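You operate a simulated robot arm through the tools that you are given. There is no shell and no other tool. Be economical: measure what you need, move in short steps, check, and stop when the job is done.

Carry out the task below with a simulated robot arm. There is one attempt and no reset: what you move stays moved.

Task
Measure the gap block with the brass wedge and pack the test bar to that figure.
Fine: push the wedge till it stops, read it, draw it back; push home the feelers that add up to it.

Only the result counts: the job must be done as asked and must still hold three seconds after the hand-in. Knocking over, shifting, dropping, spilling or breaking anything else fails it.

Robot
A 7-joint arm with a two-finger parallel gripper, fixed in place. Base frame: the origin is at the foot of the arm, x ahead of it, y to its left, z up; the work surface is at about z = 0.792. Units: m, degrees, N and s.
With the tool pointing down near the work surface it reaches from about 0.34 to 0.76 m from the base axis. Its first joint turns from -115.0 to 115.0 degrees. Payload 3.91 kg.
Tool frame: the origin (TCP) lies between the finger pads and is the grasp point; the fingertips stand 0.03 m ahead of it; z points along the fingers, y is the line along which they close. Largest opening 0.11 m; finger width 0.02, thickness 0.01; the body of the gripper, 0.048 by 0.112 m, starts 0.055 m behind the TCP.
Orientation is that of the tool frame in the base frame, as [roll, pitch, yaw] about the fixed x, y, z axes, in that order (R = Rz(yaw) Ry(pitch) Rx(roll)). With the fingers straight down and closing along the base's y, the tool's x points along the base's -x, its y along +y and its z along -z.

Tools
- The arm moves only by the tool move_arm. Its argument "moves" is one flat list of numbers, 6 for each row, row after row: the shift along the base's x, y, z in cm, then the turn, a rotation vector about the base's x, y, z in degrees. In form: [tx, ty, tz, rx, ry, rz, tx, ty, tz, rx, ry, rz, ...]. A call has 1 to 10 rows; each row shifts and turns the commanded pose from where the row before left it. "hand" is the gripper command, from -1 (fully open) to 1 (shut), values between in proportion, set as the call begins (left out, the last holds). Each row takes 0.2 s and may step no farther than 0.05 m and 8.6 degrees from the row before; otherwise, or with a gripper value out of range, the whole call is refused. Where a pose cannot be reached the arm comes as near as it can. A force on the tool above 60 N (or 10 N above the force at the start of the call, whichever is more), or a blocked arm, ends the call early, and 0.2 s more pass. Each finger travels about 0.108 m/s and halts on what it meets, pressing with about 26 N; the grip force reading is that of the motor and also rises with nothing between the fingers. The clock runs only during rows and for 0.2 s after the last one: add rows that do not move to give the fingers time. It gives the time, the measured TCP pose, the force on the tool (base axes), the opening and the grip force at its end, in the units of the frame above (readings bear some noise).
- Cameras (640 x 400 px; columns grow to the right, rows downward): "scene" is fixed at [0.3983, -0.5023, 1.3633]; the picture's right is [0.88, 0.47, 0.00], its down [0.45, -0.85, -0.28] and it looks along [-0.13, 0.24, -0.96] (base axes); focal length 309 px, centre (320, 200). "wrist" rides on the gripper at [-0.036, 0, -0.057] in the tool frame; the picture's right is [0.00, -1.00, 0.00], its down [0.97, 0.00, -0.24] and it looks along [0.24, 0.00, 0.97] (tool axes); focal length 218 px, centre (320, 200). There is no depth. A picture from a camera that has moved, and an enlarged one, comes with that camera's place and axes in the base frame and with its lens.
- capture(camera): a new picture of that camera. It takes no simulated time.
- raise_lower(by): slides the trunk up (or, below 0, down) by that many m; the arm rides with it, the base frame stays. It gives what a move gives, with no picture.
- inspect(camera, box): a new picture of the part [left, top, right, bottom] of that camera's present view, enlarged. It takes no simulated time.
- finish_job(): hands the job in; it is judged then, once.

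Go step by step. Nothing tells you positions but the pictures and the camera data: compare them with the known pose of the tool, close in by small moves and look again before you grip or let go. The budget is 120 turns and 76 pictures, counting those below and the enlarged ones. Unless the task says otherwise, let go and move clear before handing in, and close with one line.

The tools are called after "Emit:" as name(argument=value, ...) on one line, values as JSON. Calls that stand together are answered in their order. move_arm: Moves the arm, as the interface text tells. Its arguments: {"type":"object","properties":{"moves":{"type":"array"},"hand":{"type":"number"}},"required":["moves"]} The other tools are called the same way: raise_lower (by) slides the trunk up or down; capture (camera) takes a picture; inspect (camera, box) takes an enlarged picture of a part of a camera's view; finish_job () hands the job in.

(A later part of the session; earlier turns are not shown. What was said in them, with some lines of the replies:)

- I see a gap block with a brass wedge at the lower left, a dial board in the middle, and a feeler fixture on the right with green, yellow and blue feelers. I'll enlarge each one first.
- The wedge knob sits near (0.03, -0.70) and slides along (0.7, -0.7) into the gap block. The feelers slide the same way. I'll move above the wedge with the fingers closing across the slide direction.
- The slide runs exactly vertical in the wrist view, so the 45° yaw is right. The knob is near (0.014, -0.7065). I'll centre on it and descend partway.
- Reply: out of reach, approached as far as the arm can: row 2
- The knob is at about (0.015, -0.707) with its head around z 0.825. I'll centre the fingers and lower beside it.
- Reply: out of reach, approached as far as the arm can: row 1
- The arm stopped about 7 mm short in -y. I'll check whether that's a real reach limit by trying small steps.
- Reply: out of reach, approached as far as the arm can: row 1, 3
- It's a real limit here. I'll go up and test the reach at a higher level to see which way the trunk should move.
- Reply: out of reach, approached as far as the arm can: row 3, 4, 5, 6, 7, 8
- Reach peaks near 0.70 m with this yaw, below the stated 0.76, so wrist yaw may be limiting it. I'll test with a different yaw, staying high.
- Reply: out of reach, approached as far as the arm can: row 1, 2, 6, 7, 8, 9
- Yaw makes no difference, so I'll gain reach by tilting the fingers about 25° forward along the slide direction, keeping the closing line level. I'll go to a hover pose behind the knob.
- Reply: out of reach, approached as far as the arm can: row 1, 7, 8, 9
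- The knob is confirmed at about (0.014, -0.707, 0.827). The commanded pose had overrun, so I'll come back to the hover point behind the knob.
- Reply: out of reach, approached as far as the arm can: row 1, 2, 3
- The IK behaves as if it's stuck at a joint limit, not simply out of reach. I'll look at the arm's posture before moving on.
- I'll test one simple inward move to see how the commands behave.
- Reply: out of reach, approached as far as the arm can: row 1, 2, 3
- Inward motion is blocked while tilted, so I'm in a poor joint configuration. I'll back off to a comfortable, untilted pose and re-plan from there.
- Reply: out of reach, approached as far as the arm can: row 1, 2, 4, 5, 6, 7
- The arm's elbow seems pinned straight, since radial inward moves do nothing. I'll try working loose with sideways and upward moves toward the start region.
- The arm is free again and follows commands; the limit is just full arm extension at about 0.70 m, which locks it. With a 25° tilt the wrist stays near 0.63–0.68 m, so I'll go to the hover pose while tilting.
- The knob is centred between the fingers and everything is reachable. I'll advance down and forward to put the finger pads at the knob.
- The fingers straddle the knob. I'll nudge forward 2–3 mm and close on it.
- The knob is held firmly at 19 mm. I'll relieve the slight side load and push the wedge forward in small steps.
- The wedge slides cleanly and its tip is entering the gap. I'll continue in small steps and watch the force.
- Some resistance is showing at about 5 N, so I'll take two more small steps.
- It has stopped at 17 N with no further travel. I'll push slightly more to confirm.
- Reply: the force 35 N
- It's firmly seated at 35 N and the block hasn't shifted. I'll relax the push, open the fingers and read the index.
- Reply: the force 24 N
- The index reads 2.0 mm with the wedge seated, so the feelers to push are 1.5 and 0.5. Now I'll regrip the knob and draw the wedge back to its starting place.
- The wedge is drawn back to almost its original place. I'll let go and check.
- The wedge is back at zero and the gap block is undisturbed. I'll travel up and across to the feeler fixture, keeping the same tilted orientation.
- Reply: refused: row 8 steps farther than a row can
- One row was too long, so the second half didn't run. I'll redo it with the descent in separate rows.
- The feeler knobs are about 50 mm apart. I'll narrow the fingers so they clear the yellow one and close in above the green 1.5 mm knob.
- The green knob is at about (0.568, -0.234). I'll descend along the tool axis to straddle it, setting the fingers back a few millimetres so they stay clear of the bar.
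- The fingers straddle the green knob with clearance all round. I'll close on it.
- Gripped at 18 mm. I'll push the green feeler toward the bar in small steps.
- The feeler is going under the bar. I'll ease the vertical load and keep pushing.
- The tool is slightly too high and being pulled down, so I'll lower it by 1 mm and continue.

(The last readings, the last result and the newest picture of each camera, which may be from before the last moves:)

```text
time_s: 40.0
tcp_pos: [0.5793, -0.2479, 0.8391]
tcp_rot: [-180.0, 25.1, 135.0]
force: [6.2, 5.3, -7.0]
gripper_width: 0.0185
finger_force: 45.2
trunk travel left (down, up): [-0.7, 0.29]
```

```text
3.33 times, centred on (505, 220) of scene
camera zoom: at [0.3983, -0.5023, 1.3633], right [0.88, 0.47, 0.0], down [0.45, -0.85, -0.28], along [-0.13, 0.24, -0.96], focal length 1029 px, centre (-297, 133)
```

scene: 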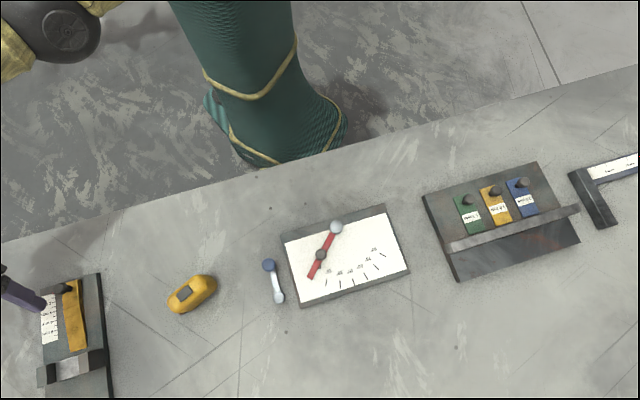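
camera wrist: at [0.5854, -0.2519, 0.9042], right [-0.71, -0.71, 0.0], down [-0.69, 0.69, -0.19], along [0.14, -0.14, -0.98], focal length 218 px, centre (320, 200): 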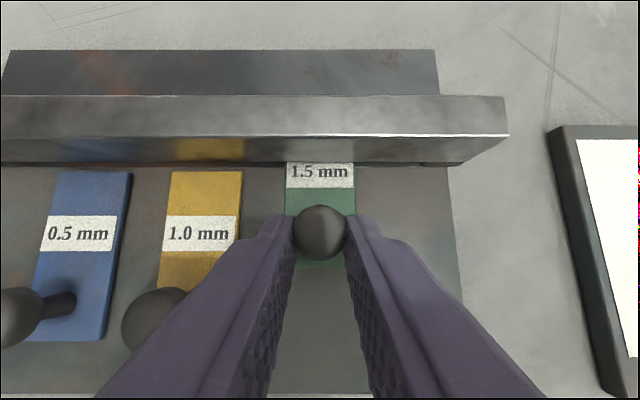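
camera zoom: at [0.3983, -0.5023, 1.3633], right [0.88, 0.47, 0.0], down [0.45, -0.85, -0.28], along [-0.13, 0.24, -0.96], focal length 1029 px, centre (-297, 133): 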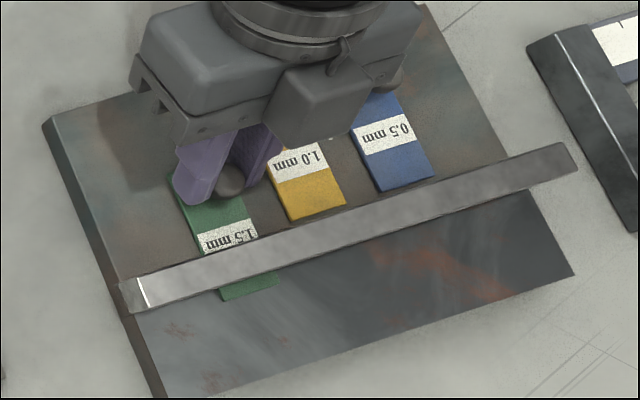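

The feeler has come through past the bar with no stop yet. I'll continue in short steps and watch the force along the slide.

Emit:
move_arm(moves=[0.15, -0.15, -0.05, 0, 0, 0, 0.15, -0.15, 0, 0, 0, 0, 0.15, -0.15, 0, 0, 0, 0, 0, 0, 0, 0, 0, 0])

Emit:
capture(camera="wrist")

```text
time_s: 41.0
tcp_pos: [0.5834, -0.2517, 0.8371]
tcp_rot: [179.9, 25.2, 135.1]
force: [6.8, 6.0, 6.3]
gripper_width: 0.0186
finger_force: 45.1
trunk travel left (down, up): [-0.7, 0.29]
```

```text
36 pictures are left
camera wrist: at [0.5898, -0.2563, 0.9042], right [-0.71, -0.71, 0.0], down [-0.69, 0.69, -0.2], along [0.14, -0.14, -0.98], focal length 218 px, centre (320, 200)
```

wrist: 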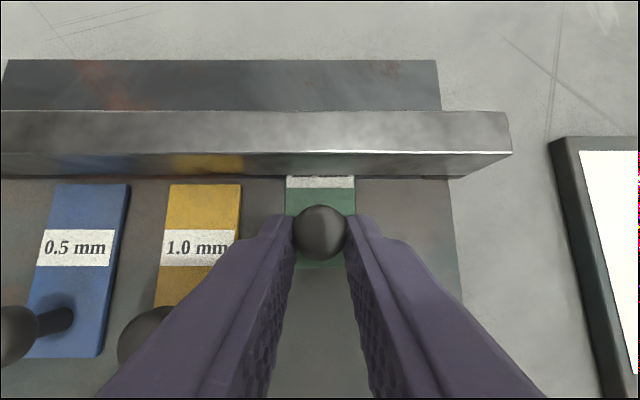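

Still no stop. Roughly 1 cm remains before the knob meets the bar, so I'll continue gently.

Emit:
move_arm(moves=[0.15, -0.15, 0.03, 0, 0, 0, 0.15, -0.15, 0, 0, 0, 0, 0, 0, 0, 0, 0, 0])

Emit:
move_arm(moves=[0.1, -0.1, 0, 0, 0, 0, 0.1, -0.1, 0, 0, 0, 0, 0, 0, 0, 0, 0, 0])

Emit:
capture(camera="wrist")

```text
time_s: 41.8
tcp_pos: [0.5862, -0.2531, 0.8388]
tcp_rot: [-179.9, 25.0, 135.1]
force: [6.3, 7.6, 7.5]
gripper_width: 0.0182
finger_force: 45.0
trunk travel left (down, up): [-0.7, 0.29]
```

```text
time_s: 42.6
tcp_pos: [0.588, -0.2563, 0.8382]
tcp_rot: [-180.0, 25.1, 135.1]
force: [6.8, 6.3, 1.3]
gripper_width: 0.0184
finger_force: 44.9
trunk travel left (down, up): [-0.7, 0.29]
```

```text
35 pictures are left
camera wrist: at [0.5952, -0.2615, 0.9042], right [-0.71, -0.71, 0.0], down [-0.69, 0.69, -0.19], along [0.13, -0.14, -0.98], focal length 218 px, centre (320, 200)
```

wrist: 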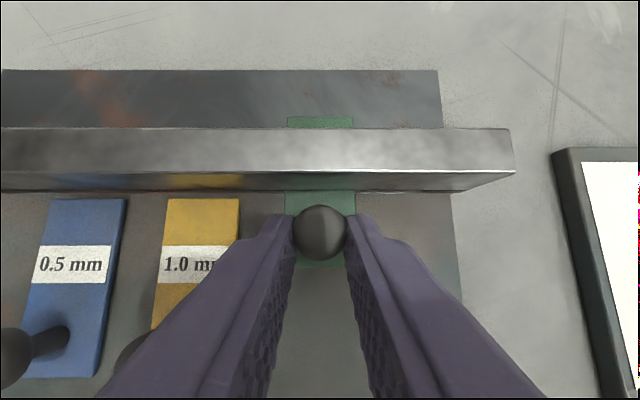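

The feeler front now shows beyond the bar and the knob is a few millimetres from it. I'll keep going gently until it stops.

Emit:
move_arm(moves=[0.1, -0.1, 0, 0, 0, 0, 0.1, -0.1, 0, 0, 0, 0, 0, 0, 0, 0, 0, 0])

Emit:
move_arm(moves=[0.1, -0.1, 0, 0, 0, 0, 0.1, -0.1, 0, 0, 0, 0, 0, 0, 0, 0, 0, 0])

Emit:
capture(camera="wrist")

```text
time_s: 43.4
tcp_pos: [0.5893, -0.2572, 0.8386]
tcp_rot: [-179.9, 25.1, 135.1]
force: [4.1, 6.7, 2.4]
gripper_width: 0.0186
finger_force: 44.9
trunk travel left (down, up): [-0.7, 0.29]
```

```text
time_s: 44.2
tcp_pos: [0.5908, -0.2595, 0.8378]
tcp_rot: [-179.9, 24.8, 135.1]
force: [-5.9, 13.4, -0.8]
gripper_width: 0.0186
finger_force: 45.3
trunk travel left (down, up): [-0.7, 0.29]
```

```text
34 pictures are left
camera wrist: at [0.5973, -0.2636, 0.9042], right [-0.71, -0.71, 0.0], down [-0.7, 0.69, -0.19], along [0.13, -0.14, -0.98], focal length 218 px, centre (320, 200)
```

wrist: 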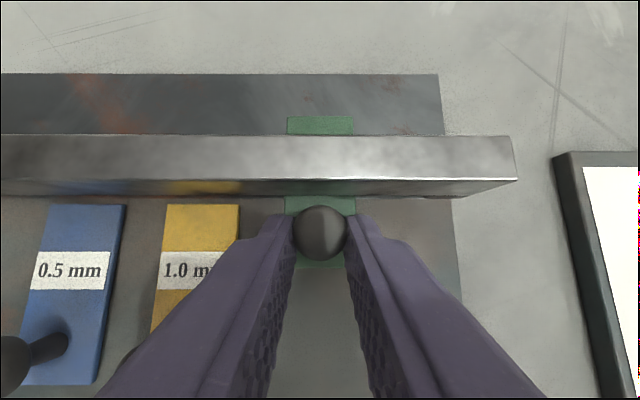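

Resistance has appeared, about 14 N along the slide. I'll give one more small push to confirm it's home.

Emit:
move_arm(moves=[0.1, -0.1, 0, 0, 0, 0, 0.05, -0.05, 0, 0, 0, 0, 0, 0, 0, 0, 0, 0])

Emit:
capture(camera="wrist")

```text
time_s: 45.0
tcp_pos: [0.5905, -0.2589, 0.8393]
tcp_rot: [-180.0, 25.1, 135.1]
force: [-16.8, 21.7, 4.5]
gripper_width: 0.0186
finger_force: 44.8
trunk travel left (down, up): [-0.7, 0.29]
```

```text
33 pictures are left
camera wrist: at [0.5976, -0.2639, 0.9042], right [-0.71, -0.71, 0.0], down [-0.69, 0.69, -0.19], along [0.14, -0.14, -0.98], focal length 218 px, centre (320, 200)
```

wrist: 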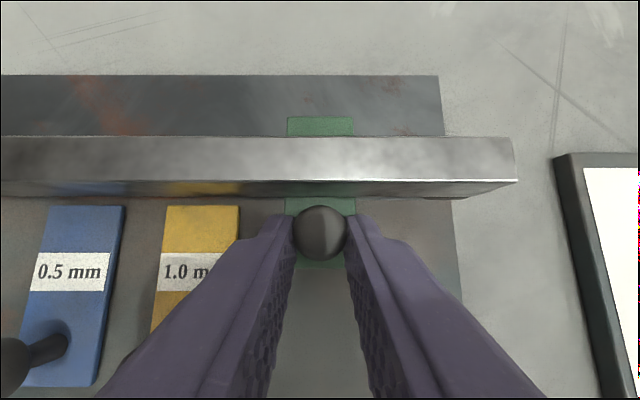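

It's stopped at 27 N with no further travel. I'll unload, open narrowly, back away and look at it.

Emit:
move_arm(moves=[-0.2, 0.2, 0, 0, 0, 0, 0, 0, 0, 0, 0, 0])

Emit:
move_arm(moves=[0, 0, 0, 0, 0, 0, 0, 0, 0, 0, 0, 0], hand=0.3)

Emit:
move_arm(moves=[-0.6, 0.6, 1.8, 0, 0, 0, -0.9, 0.9, 2.7, 0, 0, 0, 0, 0, 0, 0, 0, 0])

Emit:
capture(camera="wrist")

Emit:
inspect(camera="scene", box=[430, 160, 580, 280])

```text
time_s: 45.6
tcp_pos: [0.591, -0.2578, 0.8392]
tcp_rot: [-180.0, 25.1, 135.1]
force: [-9.6, 16.5, -2.8]
gripper_width: 0.0187
finger_force: 45.2
trunk travel left (down, up): [-0.7, 0.29]
```

```text
time_s: 46.2
tcp_pos: [0.5912, -0.26, 0.838]
tcp_rot: [180.0, 25.1, 135.0]
force: [0.2, 0.4, -0.2]
gripper_width: 0.0383
finger_force: 0.0
trunk travel left (down, up): [-0.7, 0.29]
```

```text
time_s: 47.0
tcp_pos: [0.5772, -0.2474, 0.8807]
tcp_rot: [179.9, 25.0, 135.2]
force: [0.5, 0.8, 0.1]
gripper_width: 0.0383
finger_force: 0.1
trunk travel left (down, up): [-0.7, 0.29]
```

```text
32 pictures are left
camera wrist: at [0.5824, -0.2514, 0.9478], right [-0.71, -0.71, 0.0], down [-0.69, 0.69, -0.19], along [0.14, -0.14, -0.98], focal length 218 px, centre (320, 200)
```

wrist: 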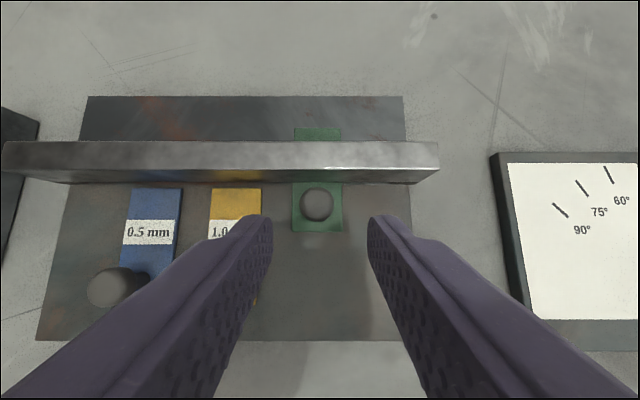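

```text
3.33 times, centred on (505, 220) of scene
camera zoom: at [0.3983, -0.5023, 1.3633], right [0.88, 0.47, 0.0], down [0.45, -0.85, -0.28], along [-0.13, 0.24, -0.96], focal length 1029 px, centre (-297, 133)
```

zoom: 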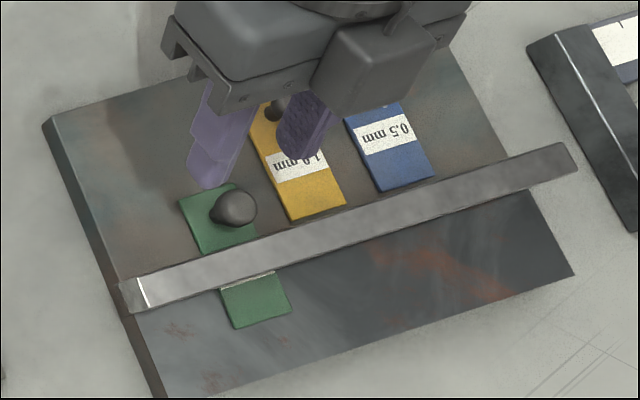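

The green feeler is home, protruding beyond the bar with the knob clear of it, and yellow is untouched. Next is the blue 0.5 mm feeler, with its knob near (0.645, -0.157).

Emit:
move_arm(moves=[0, 0, 3, 0, 0, 0, 1.6, 3.6, 0, 0, 0, 0, 1.6, 3.6, 0, 0, 0, 0, 1.7, 3.7, 0, 0, 0, 0, 0, 0, -2.6, 0, 0, 0, 0, 0, 0, 0, 0, 0], hand=0.18)

Emit:
capture(camera="wrist")

```text
time_s: 48.4
tcp_pos: [0.6255, -0.137, 0.8903]
tcp_rot: [180.0, 25.0, 135.1]
force: [0.2, 0.4, 0.0]
gripper_width: 0.0448
finger_force: 0.1
trunk travel left (down, up): [-0.7, 0.29]
```

```text
30 pictures are left
camera wrist: at [0.6308, -0.1425, 0.9551], right [-0.71, -0.71, 0.0], down [-0.69, 0.69, -0.19], along [0.14, -0.14, -0.98], focal length 218 px, centre (320, 200)
```

wrist: 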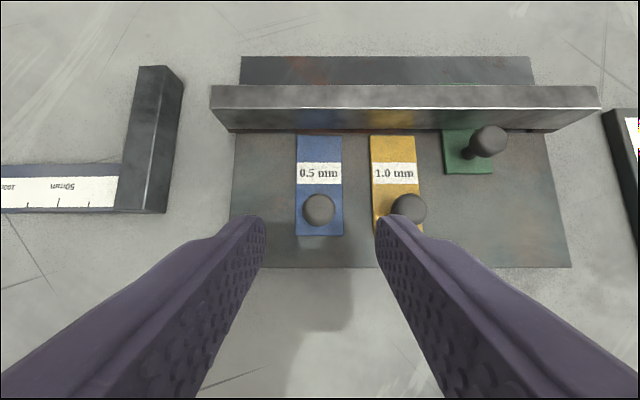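

The blue knob is centred between the fingers. I'll descend to straddle it.

Emit:
move_arm(moves=[0.4, -0.4, -1.8, 0, 0, 0, 0.37, -0.37, -1.8, 0, 0, 0, 0.3, -0.3, -1.6, 0, 0, 0, 0, 0, 0, 0, 0, 0])

Emit:
capture(camera="wrist")

```text
time_s: 49.4
tcp_pos: [0.6336, -0.1468, 0.8357]
tcp_rot: [-180.0, 25.0, 135.0]
force: [0.1, 0.2, -0.1]
gripper_width: 0.0451
finger_force: 0.0
trunk travel left (down, up): [-0.7, 0.29]
```

```text
29 pictures are left
camera wrist: at [0.6396, -0.1517, 0.9021], right [-0.71, -0.71, 0.0], down [-0.69, 0.69, -0.19], along [0.14, -0.14, -0.98], focal length 218 px, centre (320, 200)
```

wrist: 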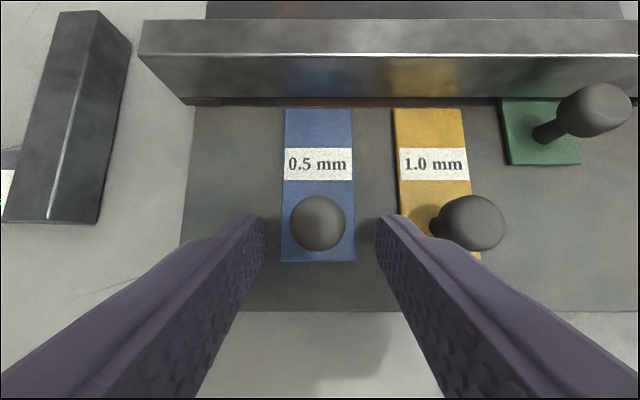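

It's well placed. I'll move 3 mm forward and close.

Emit:
move_arm(moves=[0.25, -0.25, 0.1, 0, 0, 0, 0, 0, 0, 0, 0, 0])

Emit:
move_arm(moves=[0, 0, 0, 0, 0, 0, 0, 0, 0, 0, 0, 0, 0, 0, 0, 0, 0, 0], hand=1)

Emit:
move_arm(moves=[0.2, -0.2, 0, 0, 0, 0, 0.2, -0.2, 0, 0, 0, 0, 0.2, -0.2, 0, 0, 0, 0, 0.2, -0.2, 0, 0, 0, 0, 0.2, -0.2, 0, 0, 0, 0, 0, 0, 0, 0, 0, 0])

Emit:
capture(camera="wrist")

```text
time_s: 50.0
tcp_pos: [0.6369, -0.149, 0.8363]
tcp_rot: [180.0, 25.0, 135.0]
force: [0.5, -0.3, 0.0]
gripper_width: 0.0452
finger_force: 0.1
trunk travel left (down, up): [-0.7, 0.29]
```

```text
time_s: 50.8
tcp_pos: [0.6369, -0.1487, 0.8366]
tcp_rot: [-180.0, 24.9, 135.1]
force: [2.0, 2.1, -1.7]
gripper_width: 0.0186
finger_force: 45.3
trunk travel left (down, up): [-0.7, 0.29]
```

```text
time_s: 52.2
tcp_pos: [0.6462, -0.1586, 0.8364]
tcp_rot: [180.0, 25.0, 134.9]
force: [-3.5, -3.3, -1.2]
gripper_width: 0.0185
finger_force: 45.0
trunk travel left (down, up): [-0.7, 0.29]
```

```text
28 pictures are left
camera wrist: at [0.6542, -0.1649, 0.902], right [-0.71, -0.71, 0.0], down [-0.69, 0.69, -0.19], along [0.14, -0.14, -0.98], focal length 218 px, centre (320, 200)
```

wrist: 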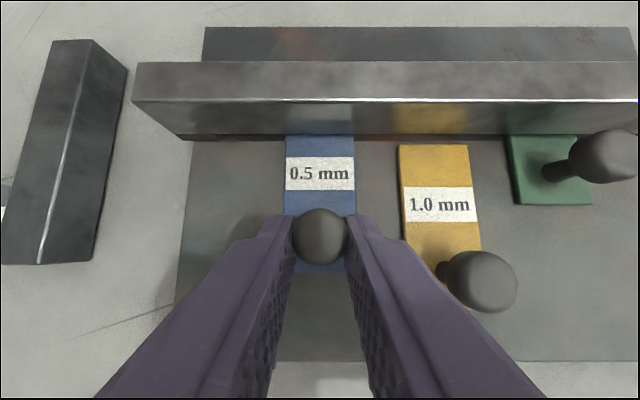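

The blue feeler is moving straight under the bar. I'll continue about 20 mm more.

Emit:
move_arm(moves=[0.2, -0.2, 0, 0, 0, 0, 0.2, -0.2, 0, 0, 0, 0, 0.2, -0.2, 0, 0, 0, 0, 0.2, -0.2, 0, 0, 0, 0, 0.2, -0.2, 0, 0, 0, 0, 0.2, -0.2, 0, 0, 0, 0, 0.2, -0.2, 0, 0, 0, 0, 0, 0, 0, 0, 0, 0])

Emit:
move_arm(moves=[0.15, -0.15, 0, 0, 0, 0, 0.15, -0.15, 0, 0, 0, 0, 0.15, -0.15, 0, 0, 0, 0, 0, 0, 0, 0, 0, 0])

Emit:
capture(camera="wrist")

```text
time_s: 54.0
tcp_pos: [0.6622, -0.1734, 0.8353]
tcp_rot: [-180.0, 25.0, 135.0]
force: [-5.2, -5.3, -4.7]
gripper_width: 0.0186
finger_force: 44.9
trunk travel left (down, up): [-0.7, 0.29]
```

```text
time_s: 55.0
tcp_pos: [0.6664, -0.179, 0.8364]
tcp_rot: [-179.9, 24.9, 134.9]
force: [-7.3, -7.3, -8.1]
gripper_width: 0.0183
finger_force: 44.7
trunk travel left (down, up): [-0.7, 0.29]
```

```text
27 pictures are left
camera wrist: at [0.673, -0.1837, 0.9021], right [-0.71, -0.71, 0.0], down [-0.69, 0.69, -0.19], along [0.13, -0.14, -0.98], focal length 218 px, centre (320, 200)
```

wrist: 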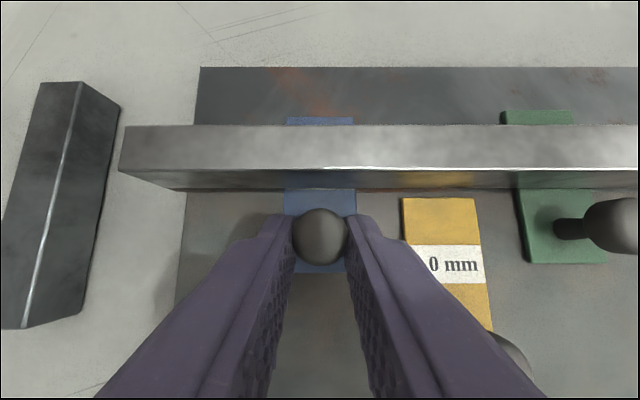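

Blue's rear edge is about 4 mm short of green's. I'll continue to the stop.

Emit:
move_arm(moves=[0.1, -0.15, 0, 0, 0, 0, 0.1, -0.15, 0, 0, 0, 0, 0, 0, 0, 0, 0, 0])

Emit:
move_arm(moves=[0.1, -0.1, 0, 0, 0, 0, 0.1, -0.1, 0, 0, 0, 0, 0, 0, 0, 0, 0, 0])

Emit:
capture(camera="wrist")

```text
time_s: 55.8
tcp_pos: [0.6691, -0.1815, 0.8369]
tcp_rot: [180.0, 24.9, 135.2]
force: [-8.3, -6.4, -10.4]
gripper_width: 0.0182
finger_force: 45.1
trunk travel left (down, up): [-0.7, 0.29]
```

```text
time_s: 56.6
tcp_pos: [0.6701, -0.1818, 0.8359]
tcp_rot: [-179.9, 24.9, 135.1]
force: [-15.6, 1.5, -7.8]
gripper_width: 0.0182
finger_force: 45.2
trunk travel left (down, up): [-0.7, 0.29]
```

```text
26 pictures are left
camera wrist: at [0.6762, -0.1869, 0.9022], right [-0.71, -0.71, 0.0], down [-0.69, 0.69, -0.19], along [0.13, -0.14, -0.98], focal length 218 px, centre (320, 200)
```

wrist: 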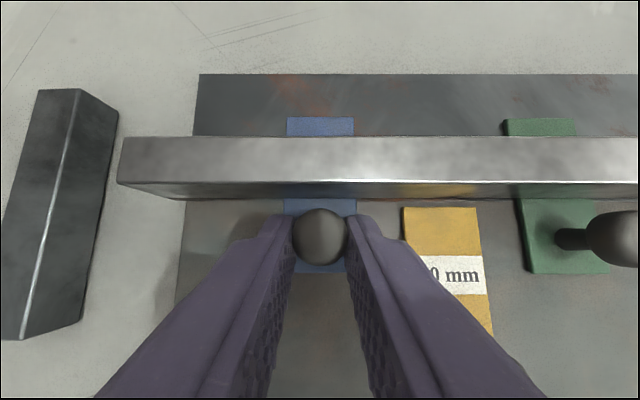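

Blue is now level with green and resistance is starting. I'll give a final small push to seat it.

Emit:
move_arm(moves=[0.1, -0.1, 0, 0, 0, 0, 0.1, -0.1, 0, 0, 0, 0, 0, 0, 0, 0, 0, 0])

Emit:
move_arm(moves=[-0.25, 0.25, 0, 0, 0, 0, 0, 0, 0, 0, 0, 0])

Emit:
move_arm(moves=[0, 0, 0, 0, 0, 0, 0, 0, 0, 0, 0, 0], hand=0.3)

Emit:
move_arm(moves=[-0.6, 0.6, 1.8, 0, 0, 0, -1.2, 1.2, 3.6, 0, 0, 0, -1.2, 1.2, 3.6, 0, 0, 0, 0, 0, 0, 0, 0, 0])

Emit:
capture(camera="wrist")

Emit:
inspect(camera="scene", box=[430, 160, 580, 280])

```text
time_s: 57.4
tcp_pos: [0.6708, -0.1812, 0.836]
tcp_rot: [-179.9, 24.7, 135.1]
force: [-23.2, 12.9, -6.7]
gripper_width: 0.0183
finger_force: 45.4
trunk travel left (down, up): [-0.7, 0.29]
```

```text
time_s: 58.0
tcp_pos: [0.6699, -0.1811, 0.8366]
tcp_rot: [-180.0, 25.0, 135.0]
force: [-14.0, 2.3, -11.1]
gripper_width: 0.0183
finger_force: 44.4
trunk travel left (down, up): [-0.7, 0.29]
```

```text
time_s: 58.6
tcp_pos: [0.6722, -0.1821, 0.8375]
tcp_rot: [-179.9, 25.1, 135.1]
force: [0.2, 0.3, 0.1]
gripper_width: 0.0383
finger_force: 0.2
trunk travel left (down, up): [-0.7, 0.29]
```

```text
time_s: 59.6
tcp_pos: [0.639, -0.1527, 0.9298]
tcp_rot: [-180.0, 25.0, 135.2]
force: [-0.3, 0.4, 0.2]
gripper_width: 0.0386
finger_force: 0.0
trunk travel left (down, up): [-0.7, 0.29]
```

```text
25 pictures are left
camera wrist: at [0.6453, -0.1586, 0.9947], right [-0.71, -0.71, 0.0], down [-0.69, 0.69, -0.19], along [0.14, -0.14, -0.98], focal length 218 px, centre (320, 200)
```

wrist: 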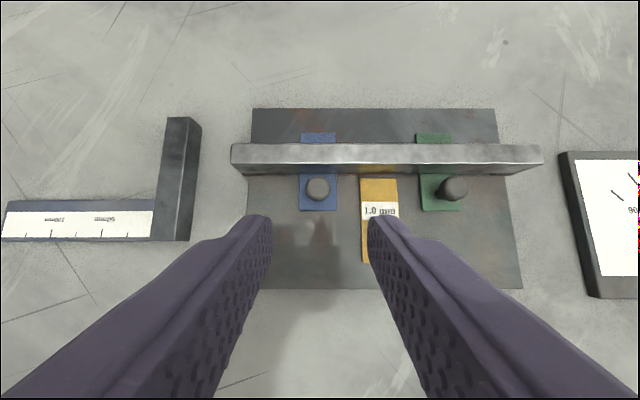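

```text
3.33 times, centred on (505, 220) of scene
camera zoom: at [0.3983, -0.5023, 1.3633], right [0.88, 0.47, 0.0], down [0.45, -0.85, -0.28], along [-0.13, 0.24, -0.96], focal length 1029 px, centre (-297, 133)
```

zoom: 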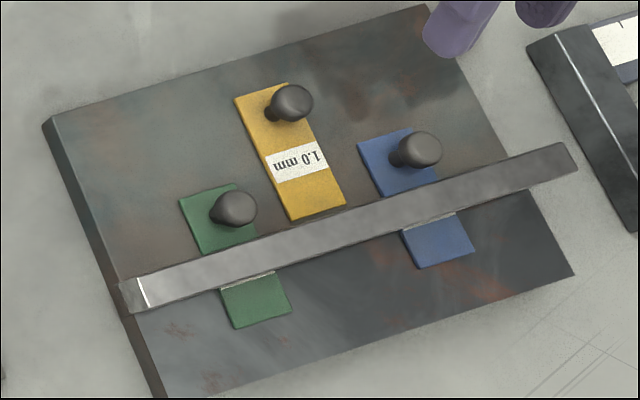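

Both feelers are seated to the same depth and yellow is untouched. I'll take one last overall check before handing in.

Emit:
capture(camera="scene")

```text
23 pictures are left
```

scene: 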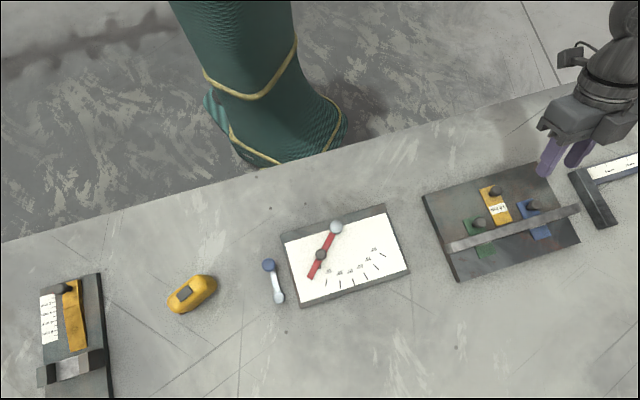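

Everything else is where it started, the wedge is back at zero and the arm is clear. I'm handing in.

Emit:
finish_job()

```text
The job is handed in.
```

I measured the gap at 2.0 mm, drew the wedge back to zero, and pushed the 1.5 mm and 0.5 mm feelers home under the test bar; the 1.0 mm feeler and everything else stayed where they were.
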